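You operate a simulated robot arm through the tools that you are given. There is no shell and no other tool. Be economical: measure what you need, move in short steps, check, and stop when the job is done.

The job below is to be done with a simulated robot arm. You get a single attempt, and the scene is never put back.

## Task
Calibrate the joystick: knob to SET, stick to every stop, press SAVE once, then knob to FLY.
Fine: fore and aft, side to side and twist, both ways each; ease it to the stops; let it centre before SAVE; leave the other controls.

It is judged by the outcome, as a careful person would: the job done as asked, and still so three seconds after it is handed in. It fails if anything else is knocked over, pushed out of place, dropped, spilled or broken.

## Robot
A 6-joint arm with a two-finger parallel gripper, fixed in place. Base frame: the origin is at the foot of the arm, x ahead of it, y to its left, z up. Units: cm, rad, N and s.
With the tool pointing down near the work surface it reaches from about 20 to 84 cm from the base axis. Its first joint turns from -2.897 to 2.897 rad. Payload 3.91 kg.
The tool frame sits at the grasp point between the pads (the TCP): z along the fingers, y along the line on which they close. The tips reach 3 cm beyond it. Largest opening 11 cm; finger width 2, thickness 1; the body of the gripper, 4.8 by 11.2 cm, starts 5.5 cm behind the TCP.
Orientation is told as [roll, pitch, yaw] about the base's x, y, z axes, in that order, counted from this pose: with the fingers straight down and closing along the base's y, the tool's x points along the base's -x, its y along +y and its z along -z.

## Interface
- The arm moves only by the tool send_rows. Its argument "increments" is a list that holds one entry, the list of rows, each a list of 7 numbers: the turn, a rotation vector about the tool's x, y, z in rad, then the shift along the tool's x, y, z in cm, then the closure, from 0 (fully open) to 1 (shut). In form: [[[wx, wy, wz, dx, dy, dz, fingers], ...]]. A call has 1 to 20 rows; each row shifts and turns the commanded pose from where the row before left it, along the tool's axes as they then stand. Rows are played at 5 a second. More than 5 cm and 0.15 rad between two rows, or a gripper value outside its range, and nothing of the call is played. A pose out of reach is approached as far as the arm can. The call stops where the force on the tool passes 90 N (or 10 N more than at its start, if that is more) or the arm is blocked; 0.2 s more then pass. The fingers move at their own pace (about 10.8 cm/s each) and stop on an object; they squeeze with about 29 N. The grip force told is the motor's: it shows also when the fingers shut on nothing. Time passes only in rows, and 0.2 s behind the last, so rows that do not move let the fingers close. It gives the time, the measured TCP pose, the force on the tool (base axes), the opening and the grip force at its end, in the units of the frame above (readings bear some noise), and new pictures: "pictures" is both (left out), scene, wrist or none.
- Cameras (640 x 400 px; columns grow to the right, rows downward): "scene" is fixed at [39.32, 65.14, 138.55]; the picture's right is [-1.00, 0.07, 0.00], its down [0.06, 0.93, -0.37] and it looks along [-0.02, -0.37, -0.93] (base axes); focal length 315 px, centre (320, 200). "wrist" rides on the gripper at [-3.6, 0, -5.7] in the tool frame; the picture's right is [0.00, -1.00, 0.00], its down [0.97, 0.00, -0.24] and it looks along [0.24, 0.00, 0.97] (tool axes); focal length 218 px, centre (320, 200). There is no depth. A picture from a camera that has moved, and an enlarged one, comes with that camera's place and axes in the base frame and with its lens. The place of the scene camera against the robot may be out by one fixed shift of up to 1.8 cm in any direction.
- lift_body(by): slides the trunk up (or, below 0, down) by that many cm; the arm rides with it, the base frame stays. It gives what a move gives, with no picture.
- enlarge(camera, box): a new picture of the part [left, top, right, bottom] of that camera's present view, enlarged. The clock stands still meanwhile.
- finish_job(): hands the job in; it is judged then, once.

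Work in short steps. Places have to be worked out from the pictures, the camera data and where the tool is seen: move nearer, look again, correct. Check each grasp and each placing, and mend what went wrong. You have 120 turns and 150 pictures in all, those below and enlarged ones among them. Open the gripper and draw the arm clear of the work before you hand the job in, unless the task says otherwise; then end with one line.

The tools are called after "Emit:" as name(argument=value, ...) on one line, values as JSON. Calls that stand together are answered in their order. send_rows: Moves the arm, as the interface text tells. Its arguments: {"type":"object","properties":{"increments":{"type":"array","items":{"type":"array","items":{"type":"array","items":{"type":"number"}}}},"pictures":{"type":"string","enum":["both","scene","wrist","none"]}},"required":["increments"]} The other tools are called the same way: lift_body (by) slides the trunk up or down; enlarge (camera, box) takes an enlarged picture of a part of a camera's view; finish_job () hands the job in.

At the start:

```text
clock: 0.0
ee_pos: [36.69, 29.49, 86.97]
ee_rot: [-0.001, -0.001, 0.001]
wrist_force: [-0.5, 0.4, -0.7]
width: 11.01
grasp_force: 0.1
trunk travel left (down, up): [-32.5, 21.5]
```

scene: 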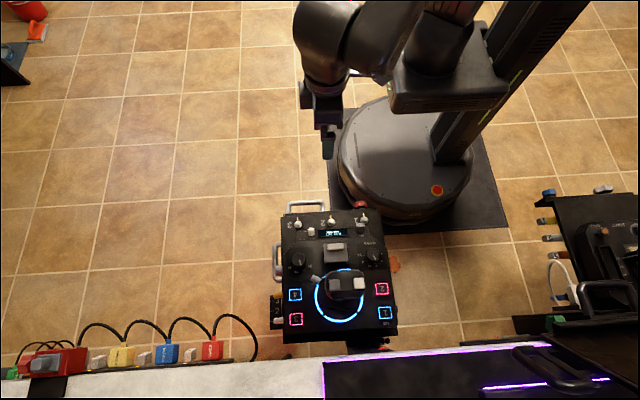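
wrist: 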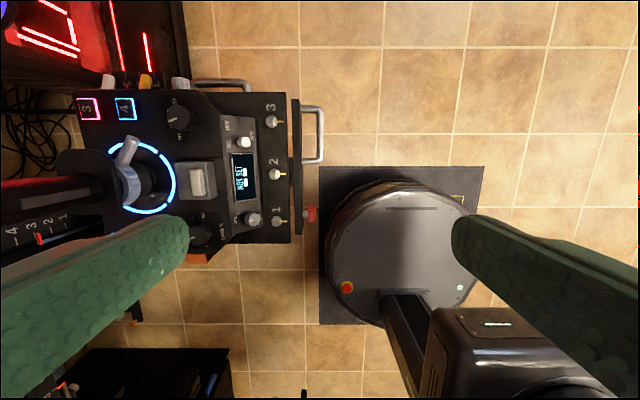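

The joystick box sits ahead-left of the base; I enlarge both views to read the controls.

Emit:
enlarge(camera="scene", box=[260, 190, 420, 350])

Emit:
enlarge(camera="wrist", box=[0, 60, 330, 270])

```text
2.50 times, centred on (340, 270) of scene
camera zoom: at [39.32, 65.14, 138.55], right [-1.0, 0.07, 0.0], down [0.06, 0.93, -0.37], along [-0.02, -0.37, -0.93], focal length 788 px, centre (270, 25)
```

zoom: 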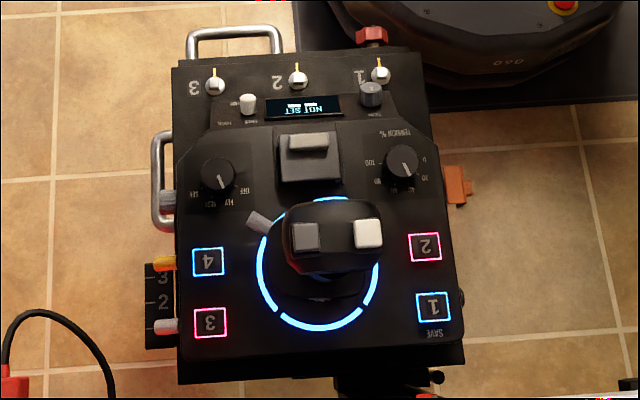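

```text
1.90 times, centred on (165, 165) of wrist
camera zoom: at [40.27, 29.29, 92.76], right [0.0, -1.0, 0.0], down [-0.97, 0.0, 0.24], along [-0.24, 0.0, -0.97], focal length 416 px, centre (615, 267)
```

zoom: 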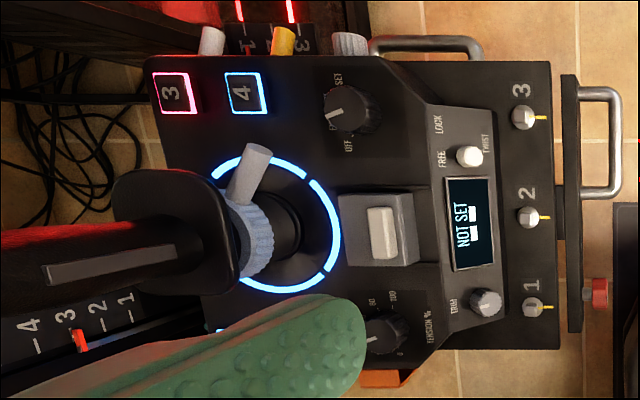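

The plate is near z≈60 with the stick around (35, 59). I move above it, higher, for a top view.

Emit:
send_rows(increments=[[[0, 0, 0, 0, 3, -3, 0], [0, 0, 0, 0, 3, -3, 0], [0, 0, 0, 0, 4, -2, 0], [0, 0, 0, 0, 4, 0, 0], [0, 0, 0, 0, 4, 0, 0], [0, 0, 0, 0, 4, 0, 0], [0, 0, 0, 0, 0, 0, 0]]])

```text
clock: 1.6
ee_pos: [36.61, 51.49, 94.92]
ee_rot: [-0.001, 0.001, 0.0]
wrist_force: [-0.3, 0.5, -0.3]
width: 11.0
grasp_force: 0.1
trunk travel left (down, up): [-32.5, 21.5]
camera wrist: at [40.22, 51.4, 100.71], right [0.0, -1.0, 0.0], down [-0.97, 0.0, 0.24], along [-0.24, 0.0, -0.97], focal length 218 px, centre (320, 200)
```

scene: 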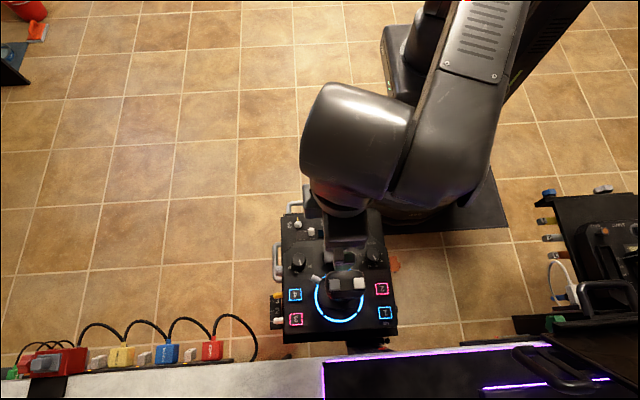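
wrist: 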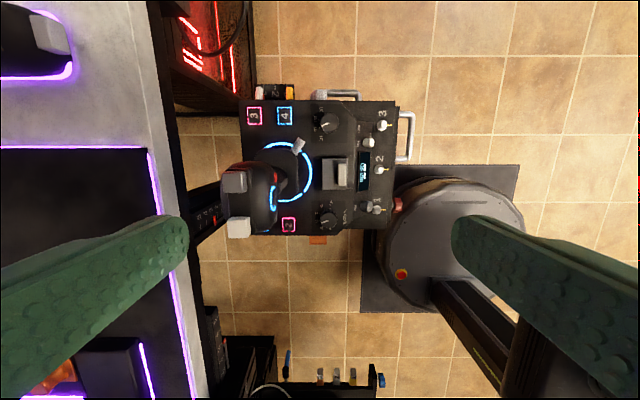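

Emit:
enlarge(camera="wrist", box=[200, 80, 420, 250])

Emit:
enlarge(camera="scene", box=[265, 220, 405, 350])

```text
2.35 times, centred on (310, 165) of wrist
camera zoom: at [40.22, 51.4, 100.71], right [0.0, -1.0, 0.0], down [-0.97, 0.0, 0.24], along [-0.24, 0.0, -0.97], focal length 514 px, centre (344, 282)
```

zoom: 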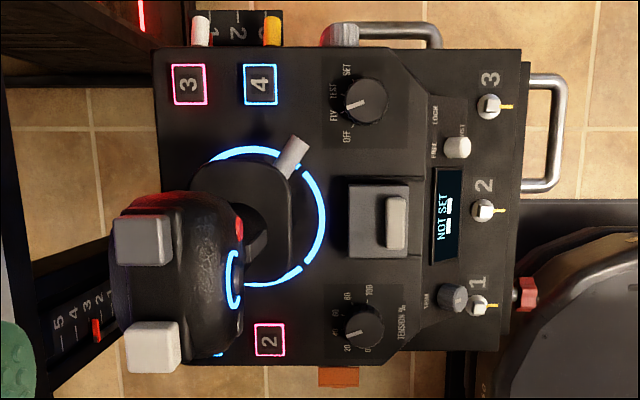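

```text
3.08 times, centred on (335, 285) of scene
camera zoom: at [39.32, 65.14, 138.55], right [-1.0, 0.07, 0.0], down [0.06, 0.93, -0.37], along [-0.02, -0.37, -0.93], focal length 969 px, centre (274, -62)
```

zoom: 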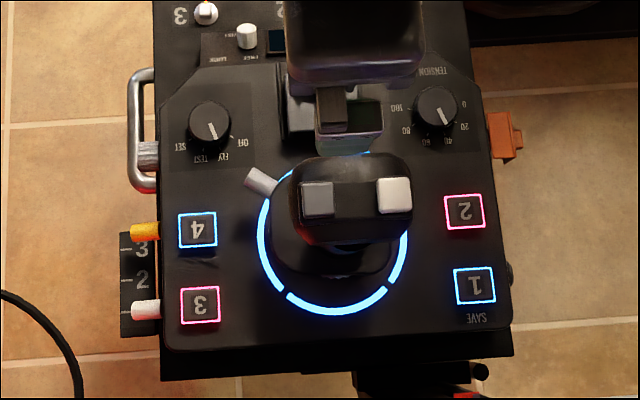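

The knob appears on FLY, with SET a quarter turn clockwise; the stick head tops out around z≈82 near (35, 58). I back off and tilt to get a side view of the stick.

Emit:
send_rows(increments=[[[0, 0, 0, 0, -4, 2, 0], [0, 0, 0, 0, -4, 2, 0], [0, 0, 0, 0, -4, 2, 0], [0, 0, 0, 0, -4, 2, 0], [0, 0, 0, 0, -4, 2, 0], [-0.14, 0, 0, 0, 0, 0, 0], [-0.14, 0, 0, 0, 0, 0, 0], [-0.14, 0, 0, 0, 0, 0, 0], [-0.14, 0, 0, 0, 0, 0, 0], [-0.14, 0, 0, 0, 0, 0, 0], [-0.14, 0, 0, 0, 0, 0, 0], [-0.14, 0, 0, 0, 0, 0, 0], [0, 0, 0, 0, 0, 0, 0]]])

```text
clock: 4.4
ee_pos: [36.67, 31.58, 85.01]
ee_rot: [0.98, 0.0, 0.0]
wrist_force: [-0.2, -0.6, -0.1]
width: 11.03
grasp_force: 0.1
trunk travel left (down, up): [-32.5, 21.5]
camera wrist: at [40.3, 26.56, 88.23], right [0.0, -0.56, -0.83], down [-0.97, -0.2, 0.13], along [-0.24, 0.81, -0.54], focal length 218 px, centre (320, 200)
```

scene: 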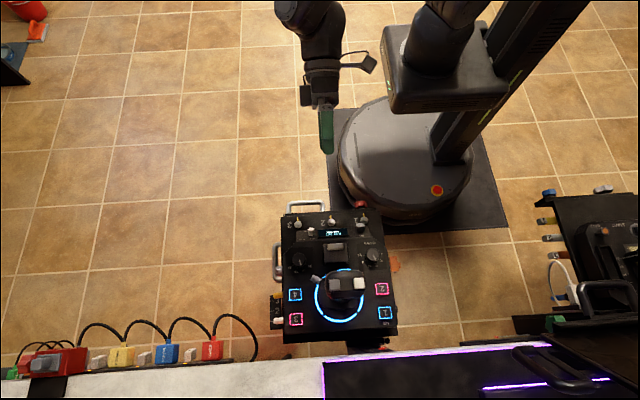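
wrist: 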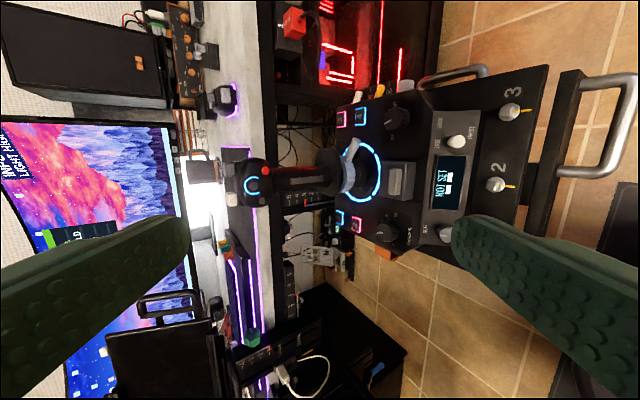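

Emit:
enlarge(camera="wrist", box=[200, 90, 420, 260])

Emit:
enlarge(camera="wrist", box=[330, 70, 530, 250])

```text
2.35 times, centred on (310, 175) of wrist
camera zoom: at [40.3, 26.56, 88.23], right [0.0, -0.56, -0.83], down [-0.97, -0.2, 0.13], along [-0.24, 0.81, -0.54], focal length 514 px, centre (344, 259)
```

zoom: 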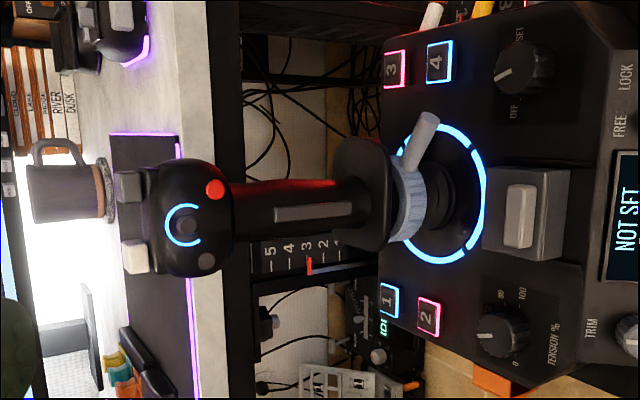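

```text
2.22 times, centred on (430, 160) of wrist
camera zoom: at [40.3, 26.56, 88.23], right [0.0, -0.56, -0.83], down [-0.97, -0.2, 0.13], along [-0.24, 0.81, -0.54], focal length 485 px, centre (76, 289)
```

zoom: 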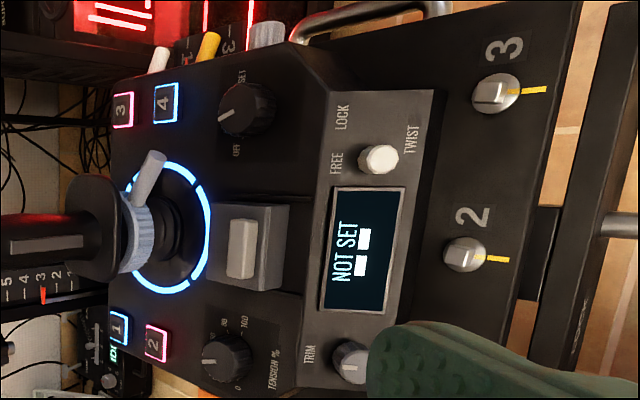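

Twist selector is at FREE, knob at FLY, and triangulation puts the mode knob at about (43.9, 50.05). I level the tool and go over the knob.

Emit:
send_rows(increments=[[[0.14, 0, 0, 0, 0, 0, 0], [0.14, 0, 0, 0, 0, 0, 0], [0.14, 0, 0, 0, 0, 0, 0], [0.14, 0, 0, 0, 0, 0, 0], [0.14, 0, 0, 0, 0, 0, 0], [0.14, 0, 0, 0, 0, 0, 0], [0.14, 0, 0, 0, 0, 0, 0], [0, 0, 0, -2, 3.7, 0.5, 0.3], [0, 0, 0, -2, 3.7, 0.5, 0.3], [0, 0, 0, -1.8, 3.7, 1, 0.5], [0, 0, 0, -1.5, 3.7, 1, 0.5], [0, 0, 0, 0, 3.7, 2, 0.5], [0, 0, 0, 0, 0, 0, 0.5]]])

```text
clock: 7.2
ee_pos: [44.06, 50.05, 79.98]
ee_rot: [0.0, 0.0, 0.0]
wrist_force: [0.6, -0.1, -0.6]
width: 5.52
grasp_force: 0.0
trunk travel left (down, up): [-32.5, 21.5]
camera wrist: at [47.63, 49.9, 85.61], right [0.0, -1.0, 0.0], down [-0.97, 0.0, 0.24], along [-0.24, 0.0, -0.97], focal length 218 px, centre (320, 200)
```

scene: 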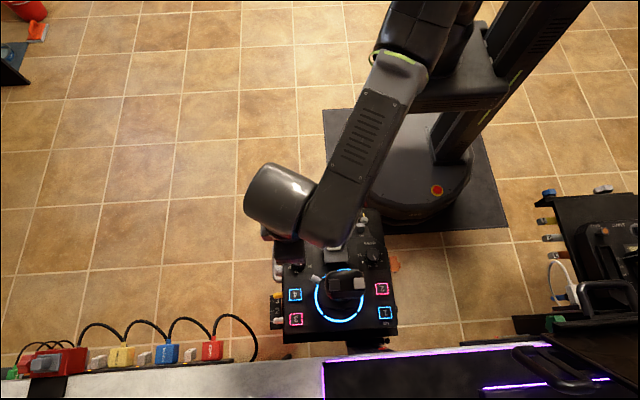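
wrist: 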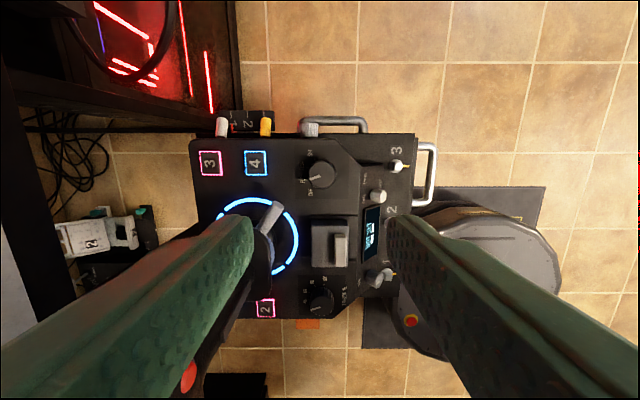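

Emit:
enlarge(camera="wrist", box=[240, 120, 410, 230])

```text
3.64 times, centred on (325, 175) of wrist
camera zoom: at [47.63, 49.9, 85.61], right [0.0, -1.0, 0.0], down [-0.97, 0.0, 0.24], along [-0.24, 0.0, -0.97], focal length 794 px, centre (302, 291)
```

zoom: 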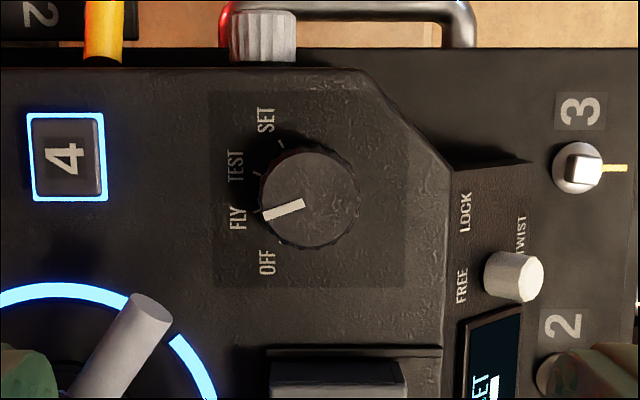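

Knob points at FLY; refined centre about (44.35, 49.5), top perhaps nearer z≈59. I centre, yaw −45°, and descend partway to look again.

Emit:
send_rows(increments=[[[0, 0, -0.1309, -0.3, -0.55, 0, 0.5], [0, 0, -0.1309, 0, 0, 0, 0.5], [0, 0, -0.1309, 0, 0, 0, 0.5], [0, 0, -0.1309, 0, 0, 0, 0.5], [0, 0, -0.1309, 0, 0, 0, 0.5], [0, 0, -0.1309, 0, 0, 0, 0.5], [0, 0, 0, 0, 0, 3, 0.5], [0, 0, 0, 0, 0, 3, 0.5], [0, 0, 0, 0, 0, 3, 0.5], [0, 0, 0, 0, 0, 3, 0.5], [0, 0, 0, 0, 0, 0, 0.5]]])

```text
clock: 9.6
ee_pos: [44.3, 49.45, 67.84]
ee_rot: [0.001, 0.0, 0.787]
wrist_force: [-0.5, 0.1, -0.5]
width: 5.48
grasp_force: 0.0
trunk travel left (down, up): [-32.5, 21.5]
camera wrist: at [46.91, 51.77, 73.63], right [0.71, -0.71, 0.0], down [-0.69, -0.69, 0.24], along [-0.17, -0.17, -0.97], focal length 218 px, centre (320, 200)
```

scene: 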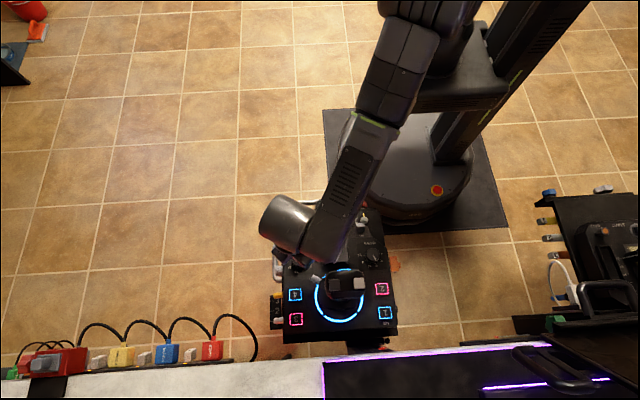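
wrist: 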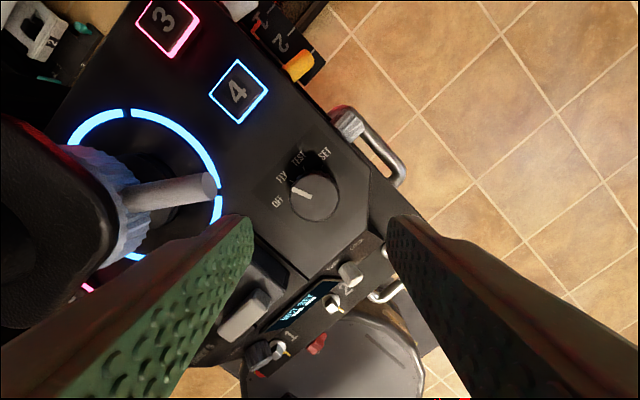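

Knob is centred under the tool, top near z≈59, and the pin is clear. I descend in small steps toward TCP z≈60.7.

Emit:
send_rows(increments=[[[0, 0, 0, 0, 0, 2, 0.5], [0, 0, 0, 0, 0, 2, 0.5], [0, 0, 0, 0, 0, 1, 0.5], [0, 0, 0, 0, 0, 0.7, 0.5], [0, 0, 0, 0, 0, 0.7, 0.5], [0, 0, 0, 0, 0, 0.5, 0.5], [0, 0, 0, 0, 0, 0, 0.5]]], pictures="wrist")

```text
clock: 11.2
ee_pos: [44.21, 49.32, 61.07]
ee_rot: [0.0, 0.0, 0.787]
wrist_force: [1.0, 0.1, -0.5]
width: 5.5
grasp_force: 0.1
trunk travel left (down, up): [-32.5, 21.5]
camera wrist: at [46.84, 51.78, 66.85], right [0.71, -0.71, 0.0], down [-0.69, -0.69, 0.24], along [-0.17, -0.17, -0.97], focal length 218 px, centre (320, 200)
```

wrist: 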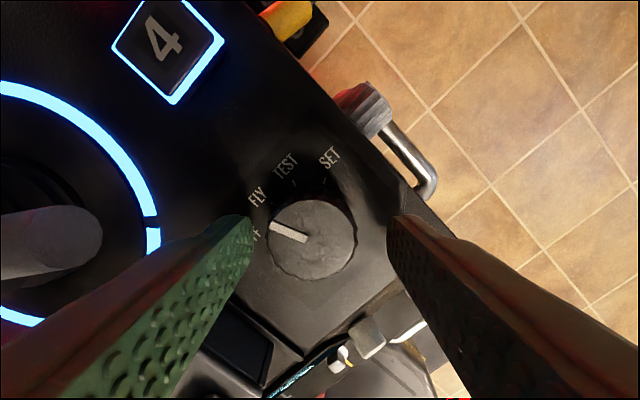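

Well centred, knob top ≈59, tips ≈58.1. I go 0.9 cm lower and close gently.

Emit:
send_rows(increments=[[[0, 0, 0, 0, 0, 0.5, 0.5], [0, 0, 0, 0, 0, 0.4, 0.5], [0, 0, 0, 0, 0, 0, 0.6], [0, 0, 0, 0, 0, 0, 0.7], [0, 0, 0, 0, 0, 0, 0.8], [0, 0, 0, 0, 0, 0, 0.8]]], pictures="wrist")

```text
clock: 12.6
ee_pos: [43.98, 49.57, 60.39]
ee_rot: [0.0, -0.002, 0.786]
wrist_force: [-21.2, 18.3, 4.8]
width: 3.35
grasp_force: 45.1
trunk travel left (down, up): [-32.5, 21.5]
camera wrist: at [46.6, 51.96, 66.02], right [0.71, -0.71, 0.0], down [-0.69, -0.69, 0.24], along [-0.17, -0.17, -0.97], focal length 218 px, centre (320, 200)
```

wrist: 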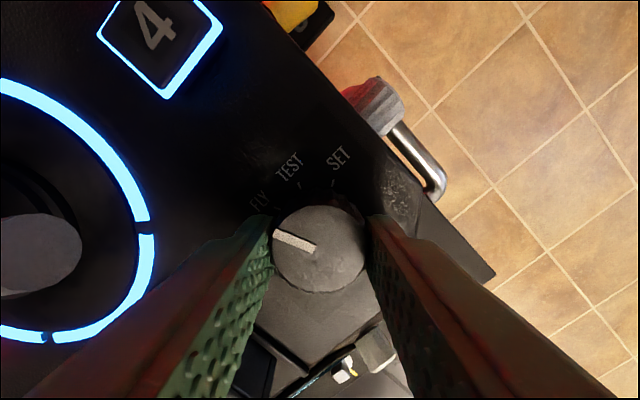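

Knob gripped but the arm is pulled ~0.35 cm along its closing line; I relax that offset, then turn the first 45°.

Emit:
send_rows(increments=[[[0, 0, 0, 0, 0.35, 0, 0.8], [0, 0, 0.13, 0, 0, 0, 0.8], [0, 0, 0.13, 0, 0, 0, 0.8], [0, 0, 0.13, 0, 0, 0, 0.8], [0, 0, 0.13, 0, 0, 0, 0.8], [0, 0, 0.13, 0, 0, 0, 0.8], [0, 0, 0.13, 0, 0, 0, 0.8], [0, 0, 0, 0, 0, 0, 0.8]]], pictures="wrist")

```text
clock: 14.4
ee_pos: [43.95, 49.72, 60.22]
ee_rot: [0.001, -0.002, 0.003]
wrist_force: [-11.4, 18.2, 6.5]
width: 3.34
grasp_force: 44.9
trunk travel left (down, up): [-32.5, 21.5]
camera wrist: at [47.57, 49.61, 66.01], right [0.0, -1.0, 0.0], down [-0.97, 0.0, 0.24], along [-0.24, 0.0, -0.97], focal length 218 px, centre (320, 200)
```

wrist: 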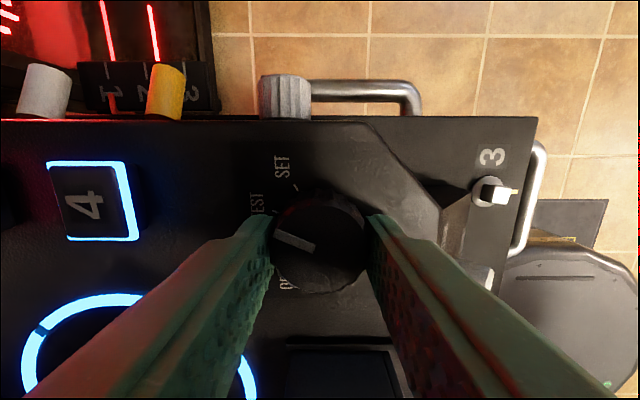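

The pointer followed to TEST. I ease the side load and turn the second 45°.

Emit:
send_rows(increments=[[[0, 0, 0, 0.15, 0.25, 0, 0.8], [0, 0, 0.13, 0, 0, 0, 0.8], [0, 0, 0.13, 0, 0, 0, 0.8], [0, 0, 0.13, 0, 0, 0, 0.8], [0, 0, 0.13, 0, 0, 0, 0.8], [0, 0, 0.13, 0, 0, 0, 0.8], [0, 0, 0.14, 0, 0, 0, 0.8], [0, 0, 0, 0, 0, 0, 0.8]]], pictures="wrist")

```text
clock: 16.2
ee_pos: [43.91, 50.13, 60.35]
ee_rot: [0.005, 0.0, -0.787]
wrist_force: [14.7, 14.0, 11.3]
width: 3.29
grasp_force: 44.5
trunk travel left (down, up): [-32.5, 21.5]
camera wrist: at [46.53, 47.29, 66.02], right [-0.71, -0.71, 0.0], down [-0.69, 0.69, 0.24], along [-0.17, 0.17, -0.97], focal length 218 px, centre (320, 200)
```

wrist: 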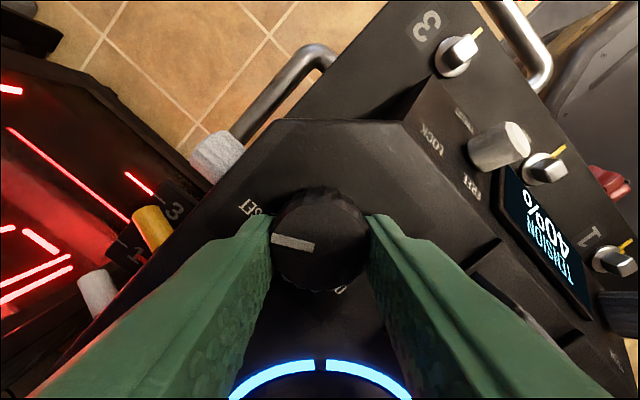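

The knob appears turned to SET and the screen now shows "TENSION 40%". I open, lift clear, and inspect.

Emit:
send_rows(increments=[[[0, 0, 0, 0, 0, 0, 0.6], [0, 0, 0, 0, 0, 0, 0.5], [0, 0, 0, 0, 0, 0, 0.5], [0, 0, 0, 0, 0, -2, 0.5], [0, 0, 0, 0, 0, -3, 0.5], [0, 0, 0, 0, 0, -5, 0.5], [0, 0, 0, 0, 0, -5, 0.5], [0, 0, 0, 0, 0, -5, 0.5], [0, 0, 0, 0, 0, 0, 0.5]]])

Emit:
enlarge(camera="wrist", box=[220, 110, 460, 270])

```text
clock: 18.2
ee_pos: [43.72, 49.94, 80.18]
ee_rot: [-0.001, 0.0, -0.786]
wrist_force: [-0.7, 0.3, -0.7]
width: 5.49
grasp_force: 0.0
trunk travel left (down, up): [-32.5, 21.5]
camera wrist: at [46.37, 47.28, 86.0], right [-0.71, -0.71, 0.0], down [-0.69, 0.69, 0.24], along [-0.17, 0.17, -0.97], focal length 218 px, centre (320, 200)
```

scene: 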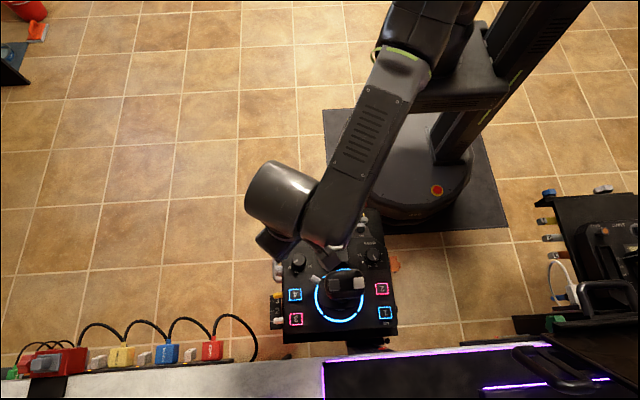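
wrist: 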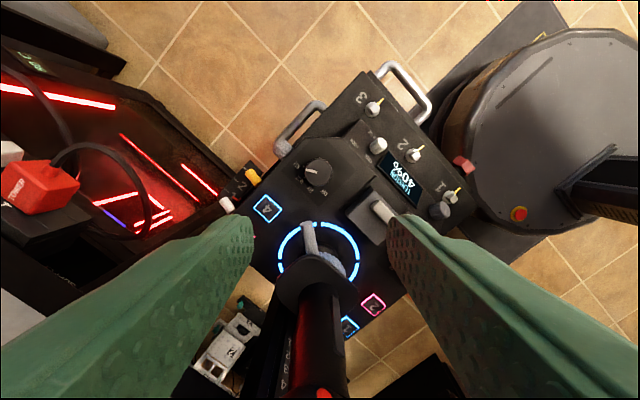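

```text
2.50 times, centred on (340, 190) of wrist
camera zoom: at [46.37, 47.28, 86.0], right [-0.71, -0.71, 0.0], down [-0.69, 0.69, 0.24], along [-0.17, 0.17, -0.97], focal length 546 px, centre (270, 225)
```

zoom: 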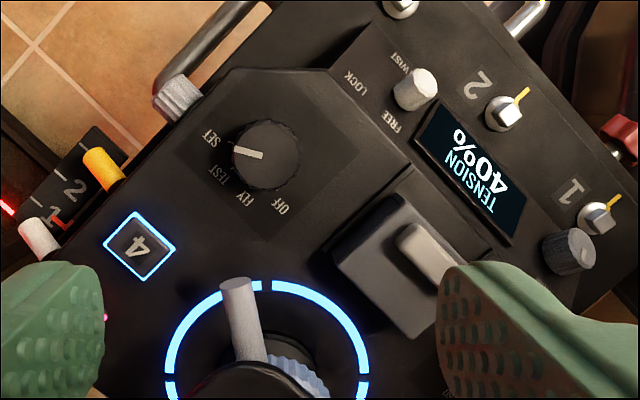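

The pointer looks close to SET but maybe a few degrees short; I zoom in closer, on knob and screen.

Emit:
enlarge(camera="wrist", box=[280, 140, 360, 200])

Emit:
enlarge(camera="scene", box=[275, 240, 355, 290])

```text
6.67 times, centred on (320, 170) of wrist
camera zoom: at [46.37, 47.28, 86.0], right [-0.71, -0.71, 0.0], down [-0.69, 0.69, 0.24], along [-0.17, 0.17, -0.97], focal length 1455 px, centre (320, 400)
```

zoom: 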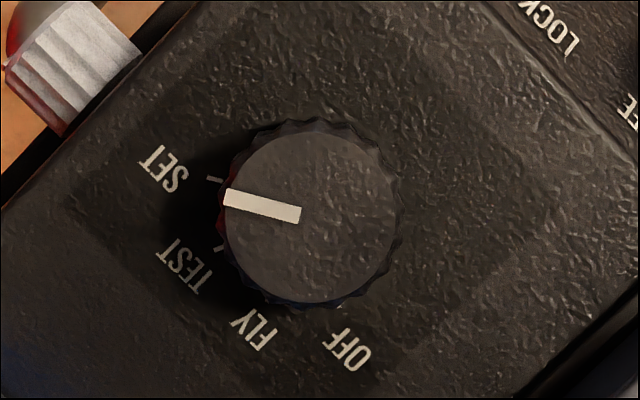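

```text
8.00 times, centred on (315, 265) of scene
camera zoom: at [39.32, 65.14, 138.55], right [-1.0, 0.07, 0.0], down [0.06, 0.93, -0.37], along [-0.02, -0.37, -0.93], focal length 2520 px, centre (360, -320)
```

zoom: 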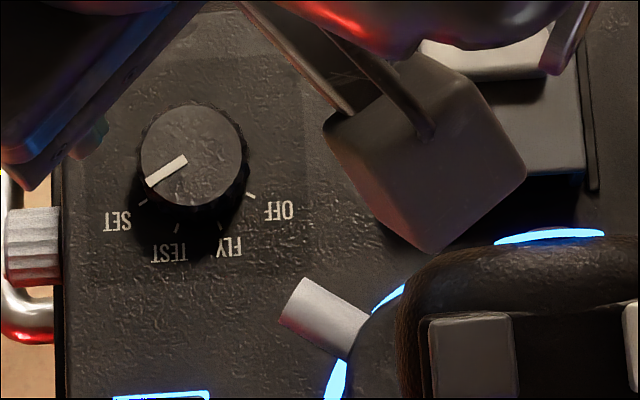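

Knob is on SET (pointer parallel to the SET tick). Now I'll retreat and reorient to grip the stick's shaft horizontally from the −y side, fingers either side in x, palm clear of the head.

Emit:
send_rows(increments=[[[0, 0, 0, -1.2, -3.65, -1, 0.3], [0, 0, 0, -1.2, -3.65, -1, 0.3], [0, 0, 0, -1.2, -3.65, -1, 0.2], [0, 0, 0, -1.2, -3.65, -1, 0.2], [0, 0, 0, -1.2, -3.65, -1, 0.2], [0, 0, -0.15, 0, 0, 0, 0.2], [0, 0, -0.15, 0, 0, 0, 0.2], [0, 0, -0.15, 0, 0, 0, 0.2], [0, 0, -0.15, 0, 0, 0, 0.2], [0, 0, -0.15, 0, 0, 0, 0.2], [0, 0, -0.15, 0, 0, 0, 0.2], [0, 0, -0.15, 0, 0, 0, 0.2], [0, 0, -0.15, 0, 0, 0, 0.2], [0, 0, -0.15, 0, 0, 0, 0.2], [0, 0, -0.15, 0, 0, 0, 0.2], [0, 0, -0.15, 0, 0, 0, 0.2], [0, 0, -0.15, 0, 0, 0, 0.2], [0, 0, -0.15, 0, 0, 0, 0.2], [0, 0, -0.15, 0, 0, 0, 0.2], [0, 0, -0.15, 0, 0, 0, 0.2]]], pictures="none")

Emit:
send_rows(increments=[[[0, 0, -0.106, 0, 0, 0, 0.2], [0, -0.14, 0, 0, 0, 0, 0.2], [0, -0.14, 0, 0, 0, 0, 0.2], [0, -0.14, 0, 0, 0, 0, 0.2], [0, -0.14, 0, 0, 0, 0, 0.2], [0, -0.14, 0, 0, 0, 0, 0.2], [0, -0.14, 0, 0, 0, 0, 0.2], [0, -0.14, 0, 0, 0, 0, 0.2], [0, -0.14, 0, 0, 0, 0, 0.2], [0, -0.14, 0, 0, 0, 0, 0.2], [0, 0, 0, 0, 0, 0, 0.2]]])

```text
clock: 22.4
ee_pos: [35.14, 32.85, 85.22]
ee_rot: [0.001, 0.0, 1.467]
wrist_force: [0.0, 0.4, -0.1]
width: 8.82
grasp_force: 0.1
trunk travel left (down, up): [-32.5, 21.5]
```

```text
clock: 24.8
ee_pos: [35.19, 32.8, 85.21]
ee_rot: [-0.002, -1.263, 1.571]
wrist_force: [0.1, 0.0, 0.0]
width: 8.81
grasp_force: 0.0
trunk travel left (down, up): [-32.5, 21.5]
camera wrist: at [35.23, 28.26, 90.43], right [1.0, 0.0, 0.0], down [0.0, -0.52, -0.85], along [0.0, 0.85, -0.52], focal length 218 px, centre (320, 200)
```

scene: 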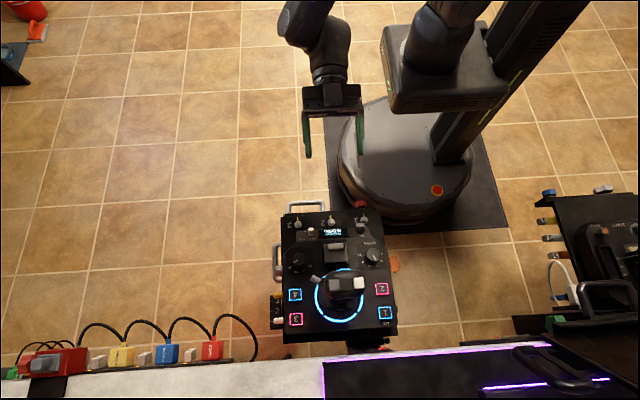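
wrist: 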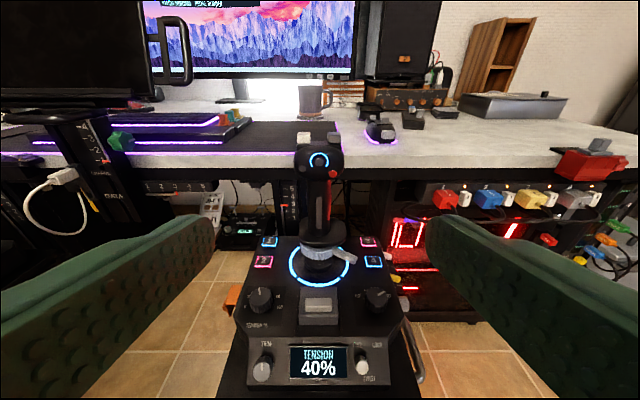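

Excellent frontal view. I zoom on the stick to get its geometry.

Emit:
enlarge(camera="wrist", box=[230, 120, 420, 290])

Emit:
enlarge(camera="wrist", box=[240, 280, 420, 395])

```text
2.35 times, centred on (325, 205) of wrist
camera zoom: at [35.23, 28.26, 90.43], right [1.0, 0.0, 0.0], down [0.0, -0.52, -0.85], along [0.0, 0.85, -0.52], focal length 514 px, centre (308, 188)
```

zoom: 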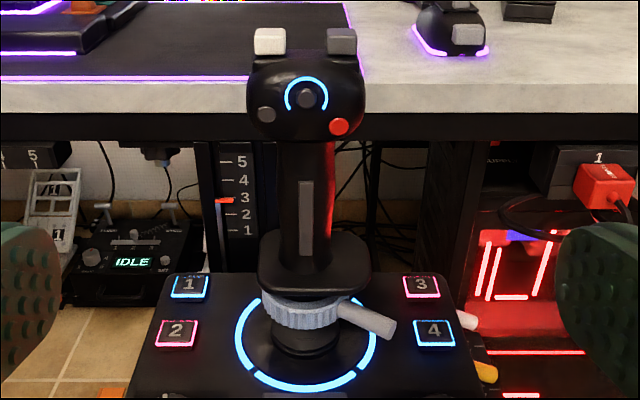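

```text
3.48 times, centred on (330, 338) of wrist
camera zoom: at [35.23, 28.26, 90.43], right [1.0, 0.0, 0.0], down [0.0, -0.52, -0.85], along [0.0, 0.85, -0.52], focal length 759 px, centre (285, -278)
```

zoom: 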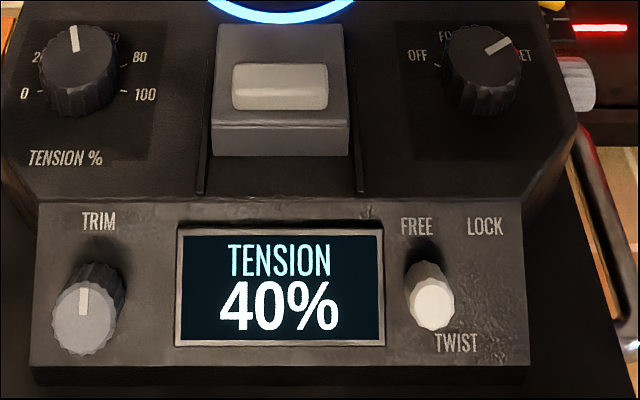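

Shaft is at x≈35.1, y≈58.3, free between z≈69 and 75.5. I tilt nearly horizontal and come to (35.1, 50, 72).

Emit:
send_rows(increments=[[[0, -0.137, 0, 0, 0, 0, 0.2], [0, 0, 0, 1.68, 0, 3.2, 0.2], [0, 0, 0, 1.68, 0, 3.2, 0.2], [0, 0, 0, 1.68, 0, 3.2, 0.2], [0, 0, 0, 1.68, 0, 3.2, 0.2], [0, 0, 0, 1.68, 0, 3.2, 0.2], [0, 0, 0, 1.68, 0, 3.2, 0.2], [0, 0, 0, 0, 0, 0, 0.2]]])

```text
clock: 26.6
ee_pos: [35.3, 49.84, 71.77]
ee_rot: [0.0, -1.397, 1.568]
wrist_force: [0.2, 0.1, -1.2]
width: 8.77
grasp_force: 0.1
trunk travel left (down, up): [-32.5, 21.5]
camera wrist: at [35.31, 44.77, 76.45], right [1.0, 0.0, 0.0], down [0.0, -0.41, -0.91], along [0.0, 0.91, -0.41], focal length 218 px, centre (320, 200)
```

scene: 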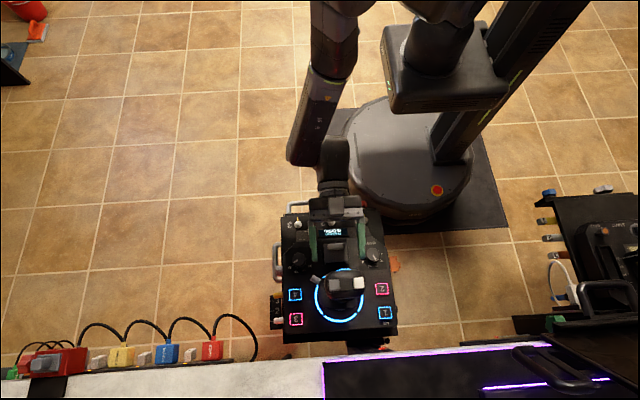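
wrist: 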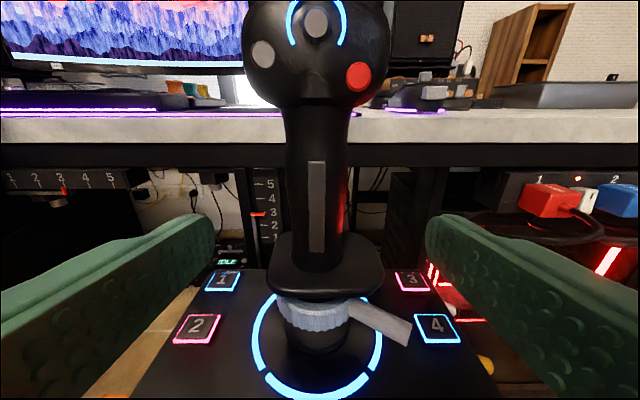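

Shaft x≈35.13, head bottom ≈76.3, flange top ≈66.5. I advance to y≈57 at z≈71.8 with the fingers straddling the shaft.

Emit:
send_rows(increments=[[[0, 0, 0, -0.33, 0.15, 1.76, 0.2], [0, 0, 0, -0.33, 0, 1.76, 0.2], [0, 0, 0, -0.33, 0, 1.76, 0.2], [0, 0, 0, -0.33, 0, 1.76, 0.2], [0, 0, 0, 0, 0, 0, 0.2]]])

```text
clock: 27.8
ee_pos: [35.16, 56.97, 71.97]
ee_rot: [-0.003, -1.395, 1.57]
wrist_force: [0.1, -0.1, 0.3]
width: 8.8
grasp_force: 0.0
trunk travel left (down, up): [-32.5, 21.5]
camera wrist: at [35.1, 51.9, 76.61], right [1.0, 0.0, 0.0], down [0.0, -0.4, -0.91], along [0.0, 0.91, -0.4], focal length 218 px, centre (320, 200)
```

scene: 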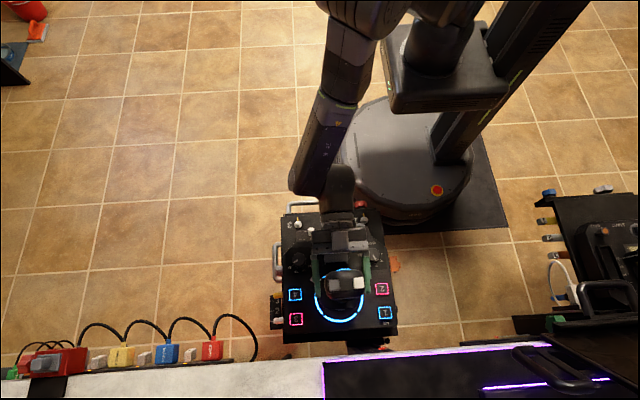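
wrist: 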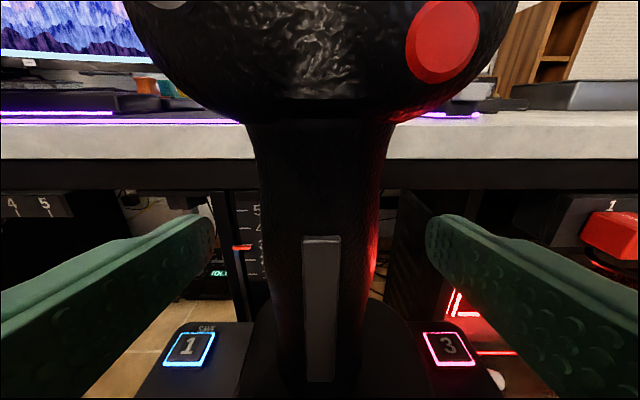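

Shaft centred between the fingers. I close on it.

Emit:
send_rows(increments=[[[0, 0, 0, 0, 0, 0, 0.4], [0, 0, 0, 0, 0, 0, 0.55], [0, 0, 0, 0, 0, 0, 0.65], [0, 0, 0, 0, 0, 0, 0.75], [0, 0, 0, 0, 0, 0, 0.8], [0, 0, 0, 0, 0, 0, 0.8]]], pictures="wrist")

```text
clock: 29.2
ee_pos: [34.97, 57.0, 71.99]
ee_rot: [0.0, -1.396, 1.57]
wrist_force: [-3.5, -1.3, 1.2]
width: 4.03
grasp_force: 29.0
trunk travel left (down, up): [-32.5, 21.5]
camera wrist: at [35.06, 51.87, 76.61], right [1.0, 0.0, 0.0], down [0.0, -0.4, -0.91], along [0.0, 0.91, -0.4], focal length 218 px, centre (320, 200)
```

wrist: 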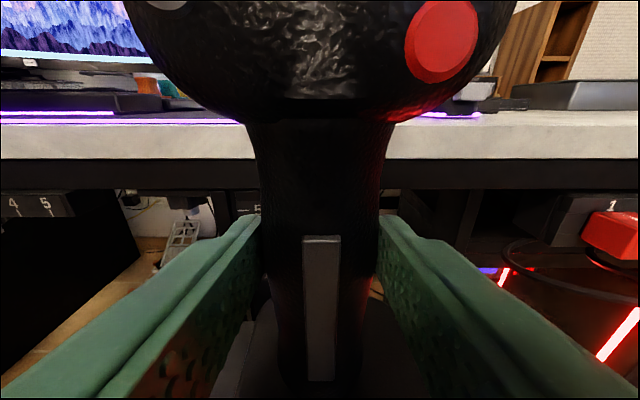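

Gripped on a 4.0 cm shaft with little load. First, side tilt toward +x: rigid rotation about the estimated pivot (z≈60), 2° per row, checking forces.

Emit:
send_rows(increments=[[[-0.0061, 0, 0.0345, 0, -0.42, 0, 0.8], [-0.0061, 0, 0.0345, 0, -0.42, 0, 0.8], [-0.0061, 0, 0.0345, 0, -0.42, 0, 0.8], [-0.0061, 0, 0.0345, 0, -0.42, 0, 0.8]]], pictures="none")

```text
clock: 30.2
ee_pos: [36.79, 57.05, 71.9]
ee_rot: [0.687, -1.347, 0.895]
wrist_force: [7.1, -0.6, 1.6]
width: 4.08
grasp_force: 28.5
trunk travel left (down, up): [-32.5, 21.5]
```

Emit:
send_rows(increments=[[[-0.0061, 0, 0.0345, 0, -0.42, 0, 0.8], [-0.0061, 0, 0.0345, 0, -0.42, 0, 0.8], [-0.0061, 0, 0.0345, 0, -0.42, 0, 0.8]]], pictures="both")

```text
clock: 31.0
ee_pos: [37.95, 57.0, 71.69]
ee_rot: [0.967, -1.272, 0.624]
wrist_force: [5.8, -0.8, 1.7]
width: 4.13
grasp_force: 29.3
trunk travel left (down, up): [-32.5, 21.5]
camera wrist: at [39.14, 51.89, 76.2], right [0.97, 0.0, -0.24], down [-0.22, -0.4, -0.89], along [-0.1, 0.91, -0.39], focal length 218 px, centre (320, 200)
```

scene: 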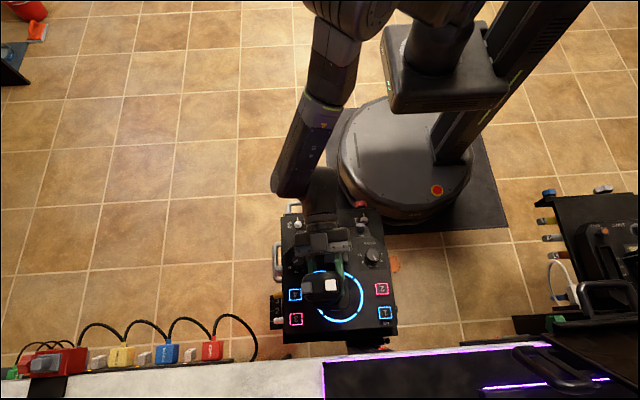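
wrist: 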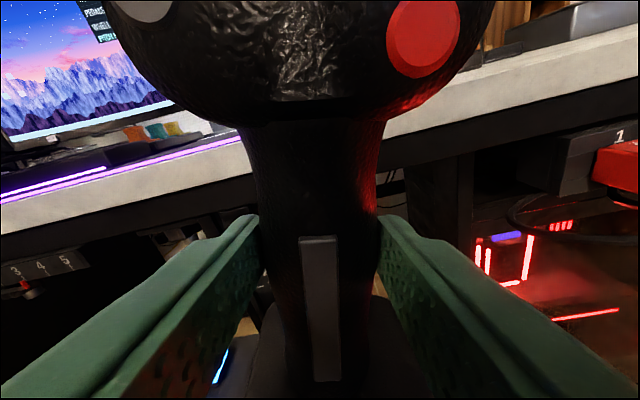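

The stick tilts with the tool (14°) under light force. I continue gently.

Emit:
send_rows(increments=[[[-0.0061, 0, 0.0345, 0, -0.42, 0, 0.8], [-0.0061, 0, 0.0345, 0, -0.42, 0, 0.8]]], pictures="none")

Emit:
send_rows(increments=[[[-0.003, 0, 0.0172, 0, -0.21, 0, 0.8], [-0.003, 0, 0.0172, 0, -0.21, 0, 0.8]]], pictures="none")

```text
clock: 31.6
ee_pos: [38.75, 57.25, 71.66]
ee_rot: [1.084, -1.21, 0.514]
wrist_force: [5.4, 0.6, 2.1]
width: 4.17
grasp_force: 29.6
trunk travel left (down, up): [-32.5, 21.5]
```

```text
clock: 32.2
ee_pos: [39.1, 56.99, 71.39]
ee_rot: [1.13, -1.183, 0.474]
wrist_force: [-1.9, 0.2, 5.2]
width: 4.2
grasp_force: 29.3
trunk travel left (down, up): [-32.5, 21.5]
```

Emit:
send_rows(increments=[[[-0.003, 0, 0.0172, 0, -0.21, 0, 0.8]]], pictures="none")

Emit:
send_rows(increments=[[[-0.003, 0, 0.0172, 0, -0.21, 0, 0.8]]], pictures="both")

```text
clock: 32.6
ee_pos: [39.07, 57.09, 71.56]
ee_rot: [1.15, -1.167, 0.454]
wrist_force: [-7.1, 0.9, 8.4]
width: 4.23
grasp_force: 28.9
trunk travel left (down, up): [-32.5, 21.5]
```

```text
clock: 33.0
ee_pos: [39.17, 57.08, 71.44]
ee_rot: [1.168, -1.15, 0.44]
wrist_force: [-14.9, 0.3, 10.4]
width: 4.25
grasp_force: 29.0
trunk travel left (down, up): [-32.5, 21.5]
camera wrist: at [41.06, 51.9, 75.61], right [0.93, 0.0, -0.38], down [-0.34, -0.4, -0.85], along [-0.15, 0.91, -0.37], focal length 218 px, centre (320, 200)
```

scene: 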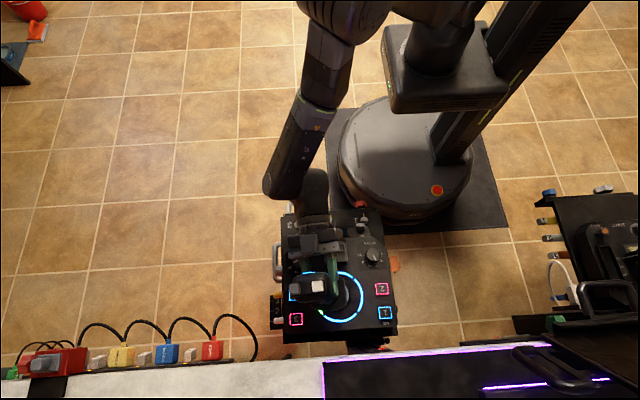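
wrist: 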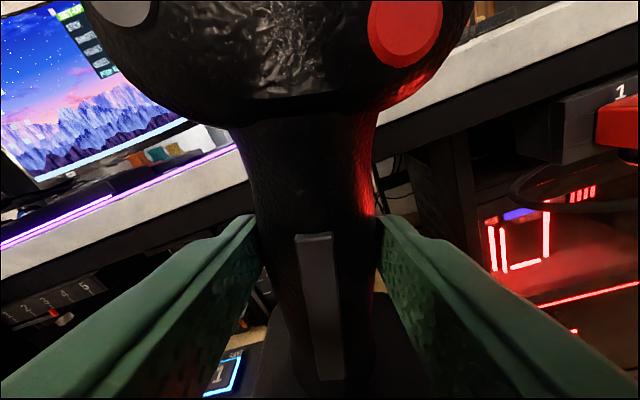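

Position stalls at x≈39.1 with rising force: the +x stop (~20°). The monitor seems to show something; I zoom on it.

Emit:
enlarge(camera="wrist", box=[0, 0, 200, 130])

Emit:
enlarge(camera="scene", box=[275, 205, 405, 345])

```text
3.08 times, centred on (100, 65) of wrist
camera zoom: at [41.06, 51.9, 75.61], right [0.93, 0.0, -0.38], down [-0.34, -0.4, -0.85], along [-0.15, 0.91, -0.37], focal length 672 px, centre (997, 615)
```

zoom: 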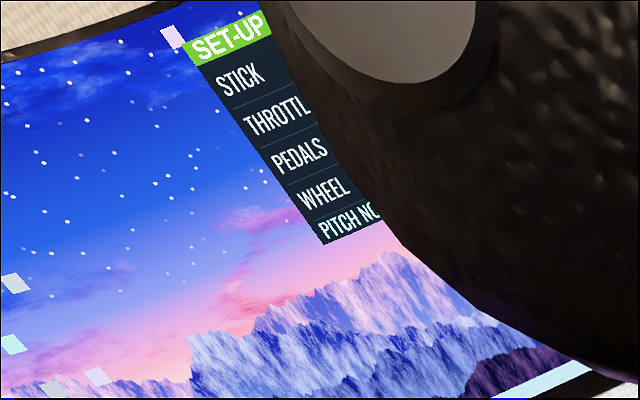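

```text
2.86 times, centred on (340, 275) of scene
camera zoom: at [39.32, 65.14, 138.55], right [-1.0, 0.07, 0.0], down [0.06, 0.93, -0.37], along [-0.02, -0.37, -0.93], focal length 900 px, centre (263, -14)
```

zoom: 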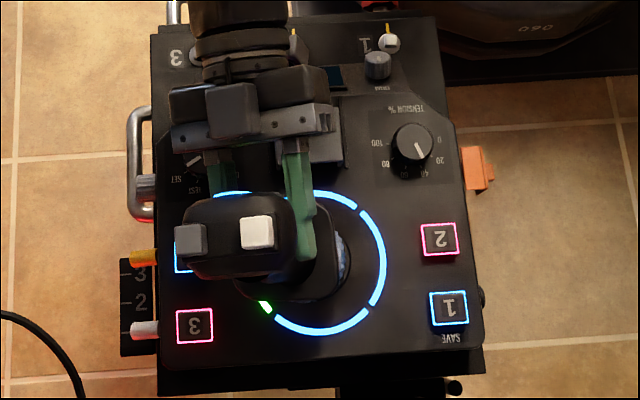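

The ring's +x segment has turned green — progress feedback. Now I swing back through centre toward −x, stopping short of the stop.

Emit:
send_rows(increments=[[[0.0061, 0, -0.0345, 0, 0.42, 0, 0.8], [0.0061, 0, -0.0345, 0, 0.42, 0, 0.8], [0.0061, 0, -0.0345, 0, 0.42, 0, 0.8], [0.0061, 0, -0.0345, 0, 0.42, 0, 0.8], [0.0061, 0, -0.0345, 0, 0.42, 0, 0.8], [0.0061, 0, -0.0345, 0, 0.42, 0, 0.8], [0.0061, 0, -0.0345, 0, 0.42, 0, 0.8], [0.0061, 0, -0.0345, 0, 0.42, 0, 0.8], [0.0061, 0, -0.0345, 0, 0.42, 0, 0.8], [0.0061, 0, -0.0345, 0, 0.42, 0, 0.8], [0.0061, 0, -0.0345, 0, 0.42, 0, 0.8]]])

```text
clock: 35.4
ee_pos: [35.03, 57.09, 72.14]
ee_rot: [-0.002, -1.397, 1.57]
wrist_force: [-3.4, -3.1, -2.6]
width: 4.0
grasp_force: 28.9
trunk travel left (down, up): [-32.5, 21.5]
camera wrist: at [35.06, 51.95, 76.73], right [1.0, 0.0, 0.0], down [0.0, -0.41, -0.91], along [0.0, 0.91, -0.41], focal length 218 px, centre (320, 200)
```

scene: 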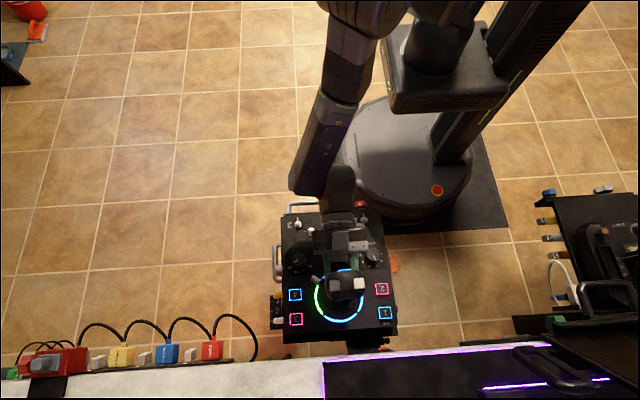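
wrist: 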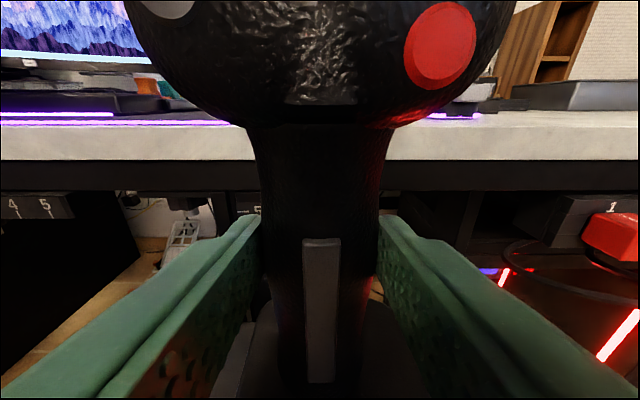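

The +x segment is lit green and the stick is back at centre. Now toward −x.

Emit:
send_rows(increments=[[[0.0061, 0, -0.0345, 0, 0.42, 0, 0.8], [0.0061, 0, -0.0345, 0, 0.42, 0, 0.8], [0.0061, 0, -0.0345, 0, 0.42, 0, 0.8], [0.0061, 0, -0.0345, 0, 0.42, 0, 0.8], [0.0061, 0, -0.0345, 0, 0.42, 0, 0.8], [0.0061, 0, -0.0345, 0, 0.42, 0, 0.8], [0.0061, 0, -0.0345, 0, 0.42, 0, 0.8], [0.0061, 0, -0.0345, 0, 0.42, 0, 0.8], [0.0061, 0, -0.0345, 0, 0.42, 0, 0.8]]], pictures="none")

Emit:
send_rows(increments=[[[0.003, 0, -0.0172, 0, 0.21, 0, 0.8], [0.003, 0, -0.0172, 0, 0.21, 0, 0.8]]], pictures="none")

Emit:
send_rows(increments=[[[0.003, 0, -0.0172, 0, 0.21, 0, 0.8]]], pictures="none")

```text
clock: 37.4
ee_pos: [35.56, 59.78, 73.67]
ee_rot: [-0.999, -1.22, 2.561]
wrist_force: [-27.7, -4.0, -47.9]
width: 4.89
grasp_force: 29.1
out of reach, approached as far as the arm can: row 6, 7, 8, 9
trunk travel left (down, up): [-32.5, 21.5]
```

```text
clock: 38.1
ee_pos: [36.27, 59.63, 73.61]
ee_rot: [-0.964, -1.195, 2.527]
wrist_force: [-19.1, -3.5, -20.1]
width: 5.16
grasp_force: 29.1
out of reach, approached as far as the arm can: row 2
trunk travel left (down, up): [-32.5, 21.5]
stopped in row 2: the force on the tool passed its limit (the readings are from after the stop); the commanded pose is now the measured one
```

```text
clock: 38.5
ee_pos: [36.14, 59.67, 73.4]
ee_rot: [-0.983, -1.182, 2.55]
wrist_force: [-23.6, -5.8, -31.0]
width: 5.15
grasp_force: 28.4
trunk travel left (down, up): [-32.5, 21.5]
```

The −x tilt ran into an arm reach limit and the tool drifted off the motion. I look before doing anything else.

Emit:
send_rows(increments=[[[0, 0, 0, 0, 0, 0, 0.8]]])

Emit:
enlarge(camera="scene", box=[275, 205, 405, 345])

```text
clock: 38.9
ee_pos: [36.18, 59.63, 73.4]
ee_rot: [-0.983, -1.183, 2.551]
wrist_force: [-23.7, -5.7, -34.6]
width: 5.16
grasp_force: 29.0
trunk travel left (down, up): [-32.5, 21.5]
camera wrist: at [34.91, 54.72, 78.05], right [0.95, 0.03, 0.31], down [0.3, -0.44, -0.85], along [0.11, 0.9, -0.43], focal length 218 px, centre (320, 200)
```

scene: 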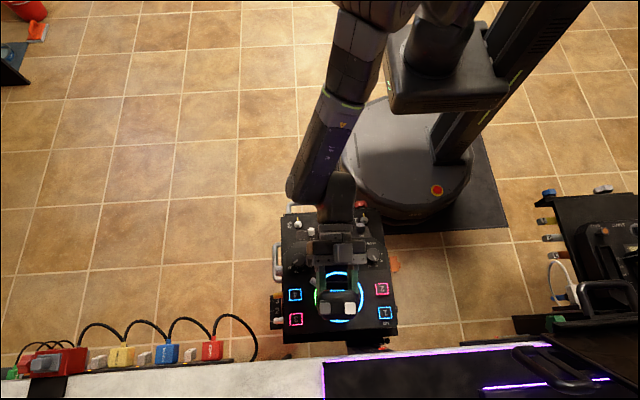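
wrist: 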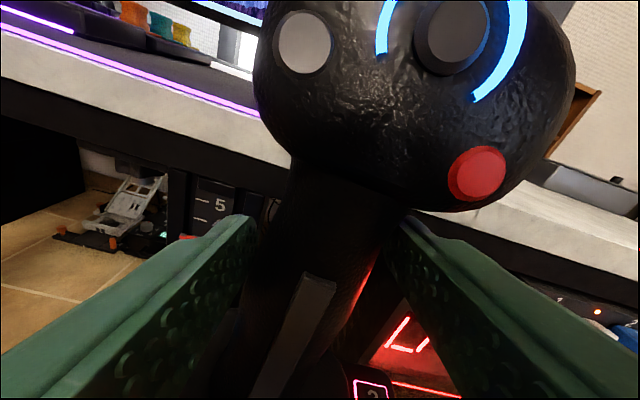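

```text
2.86 times, centred on (340, 275) of scene
camera zoom: at [39.32, 65.14, 138.55], right [-1.0, 0.07, 0.0], down [0.06, 0.93, -0.37], along [-0.02, -0.37, -0.93], focal length 900 px, centre (263, -14)
```

zoom: 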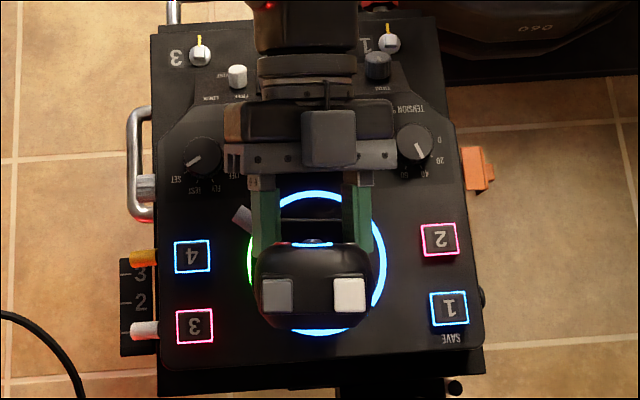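

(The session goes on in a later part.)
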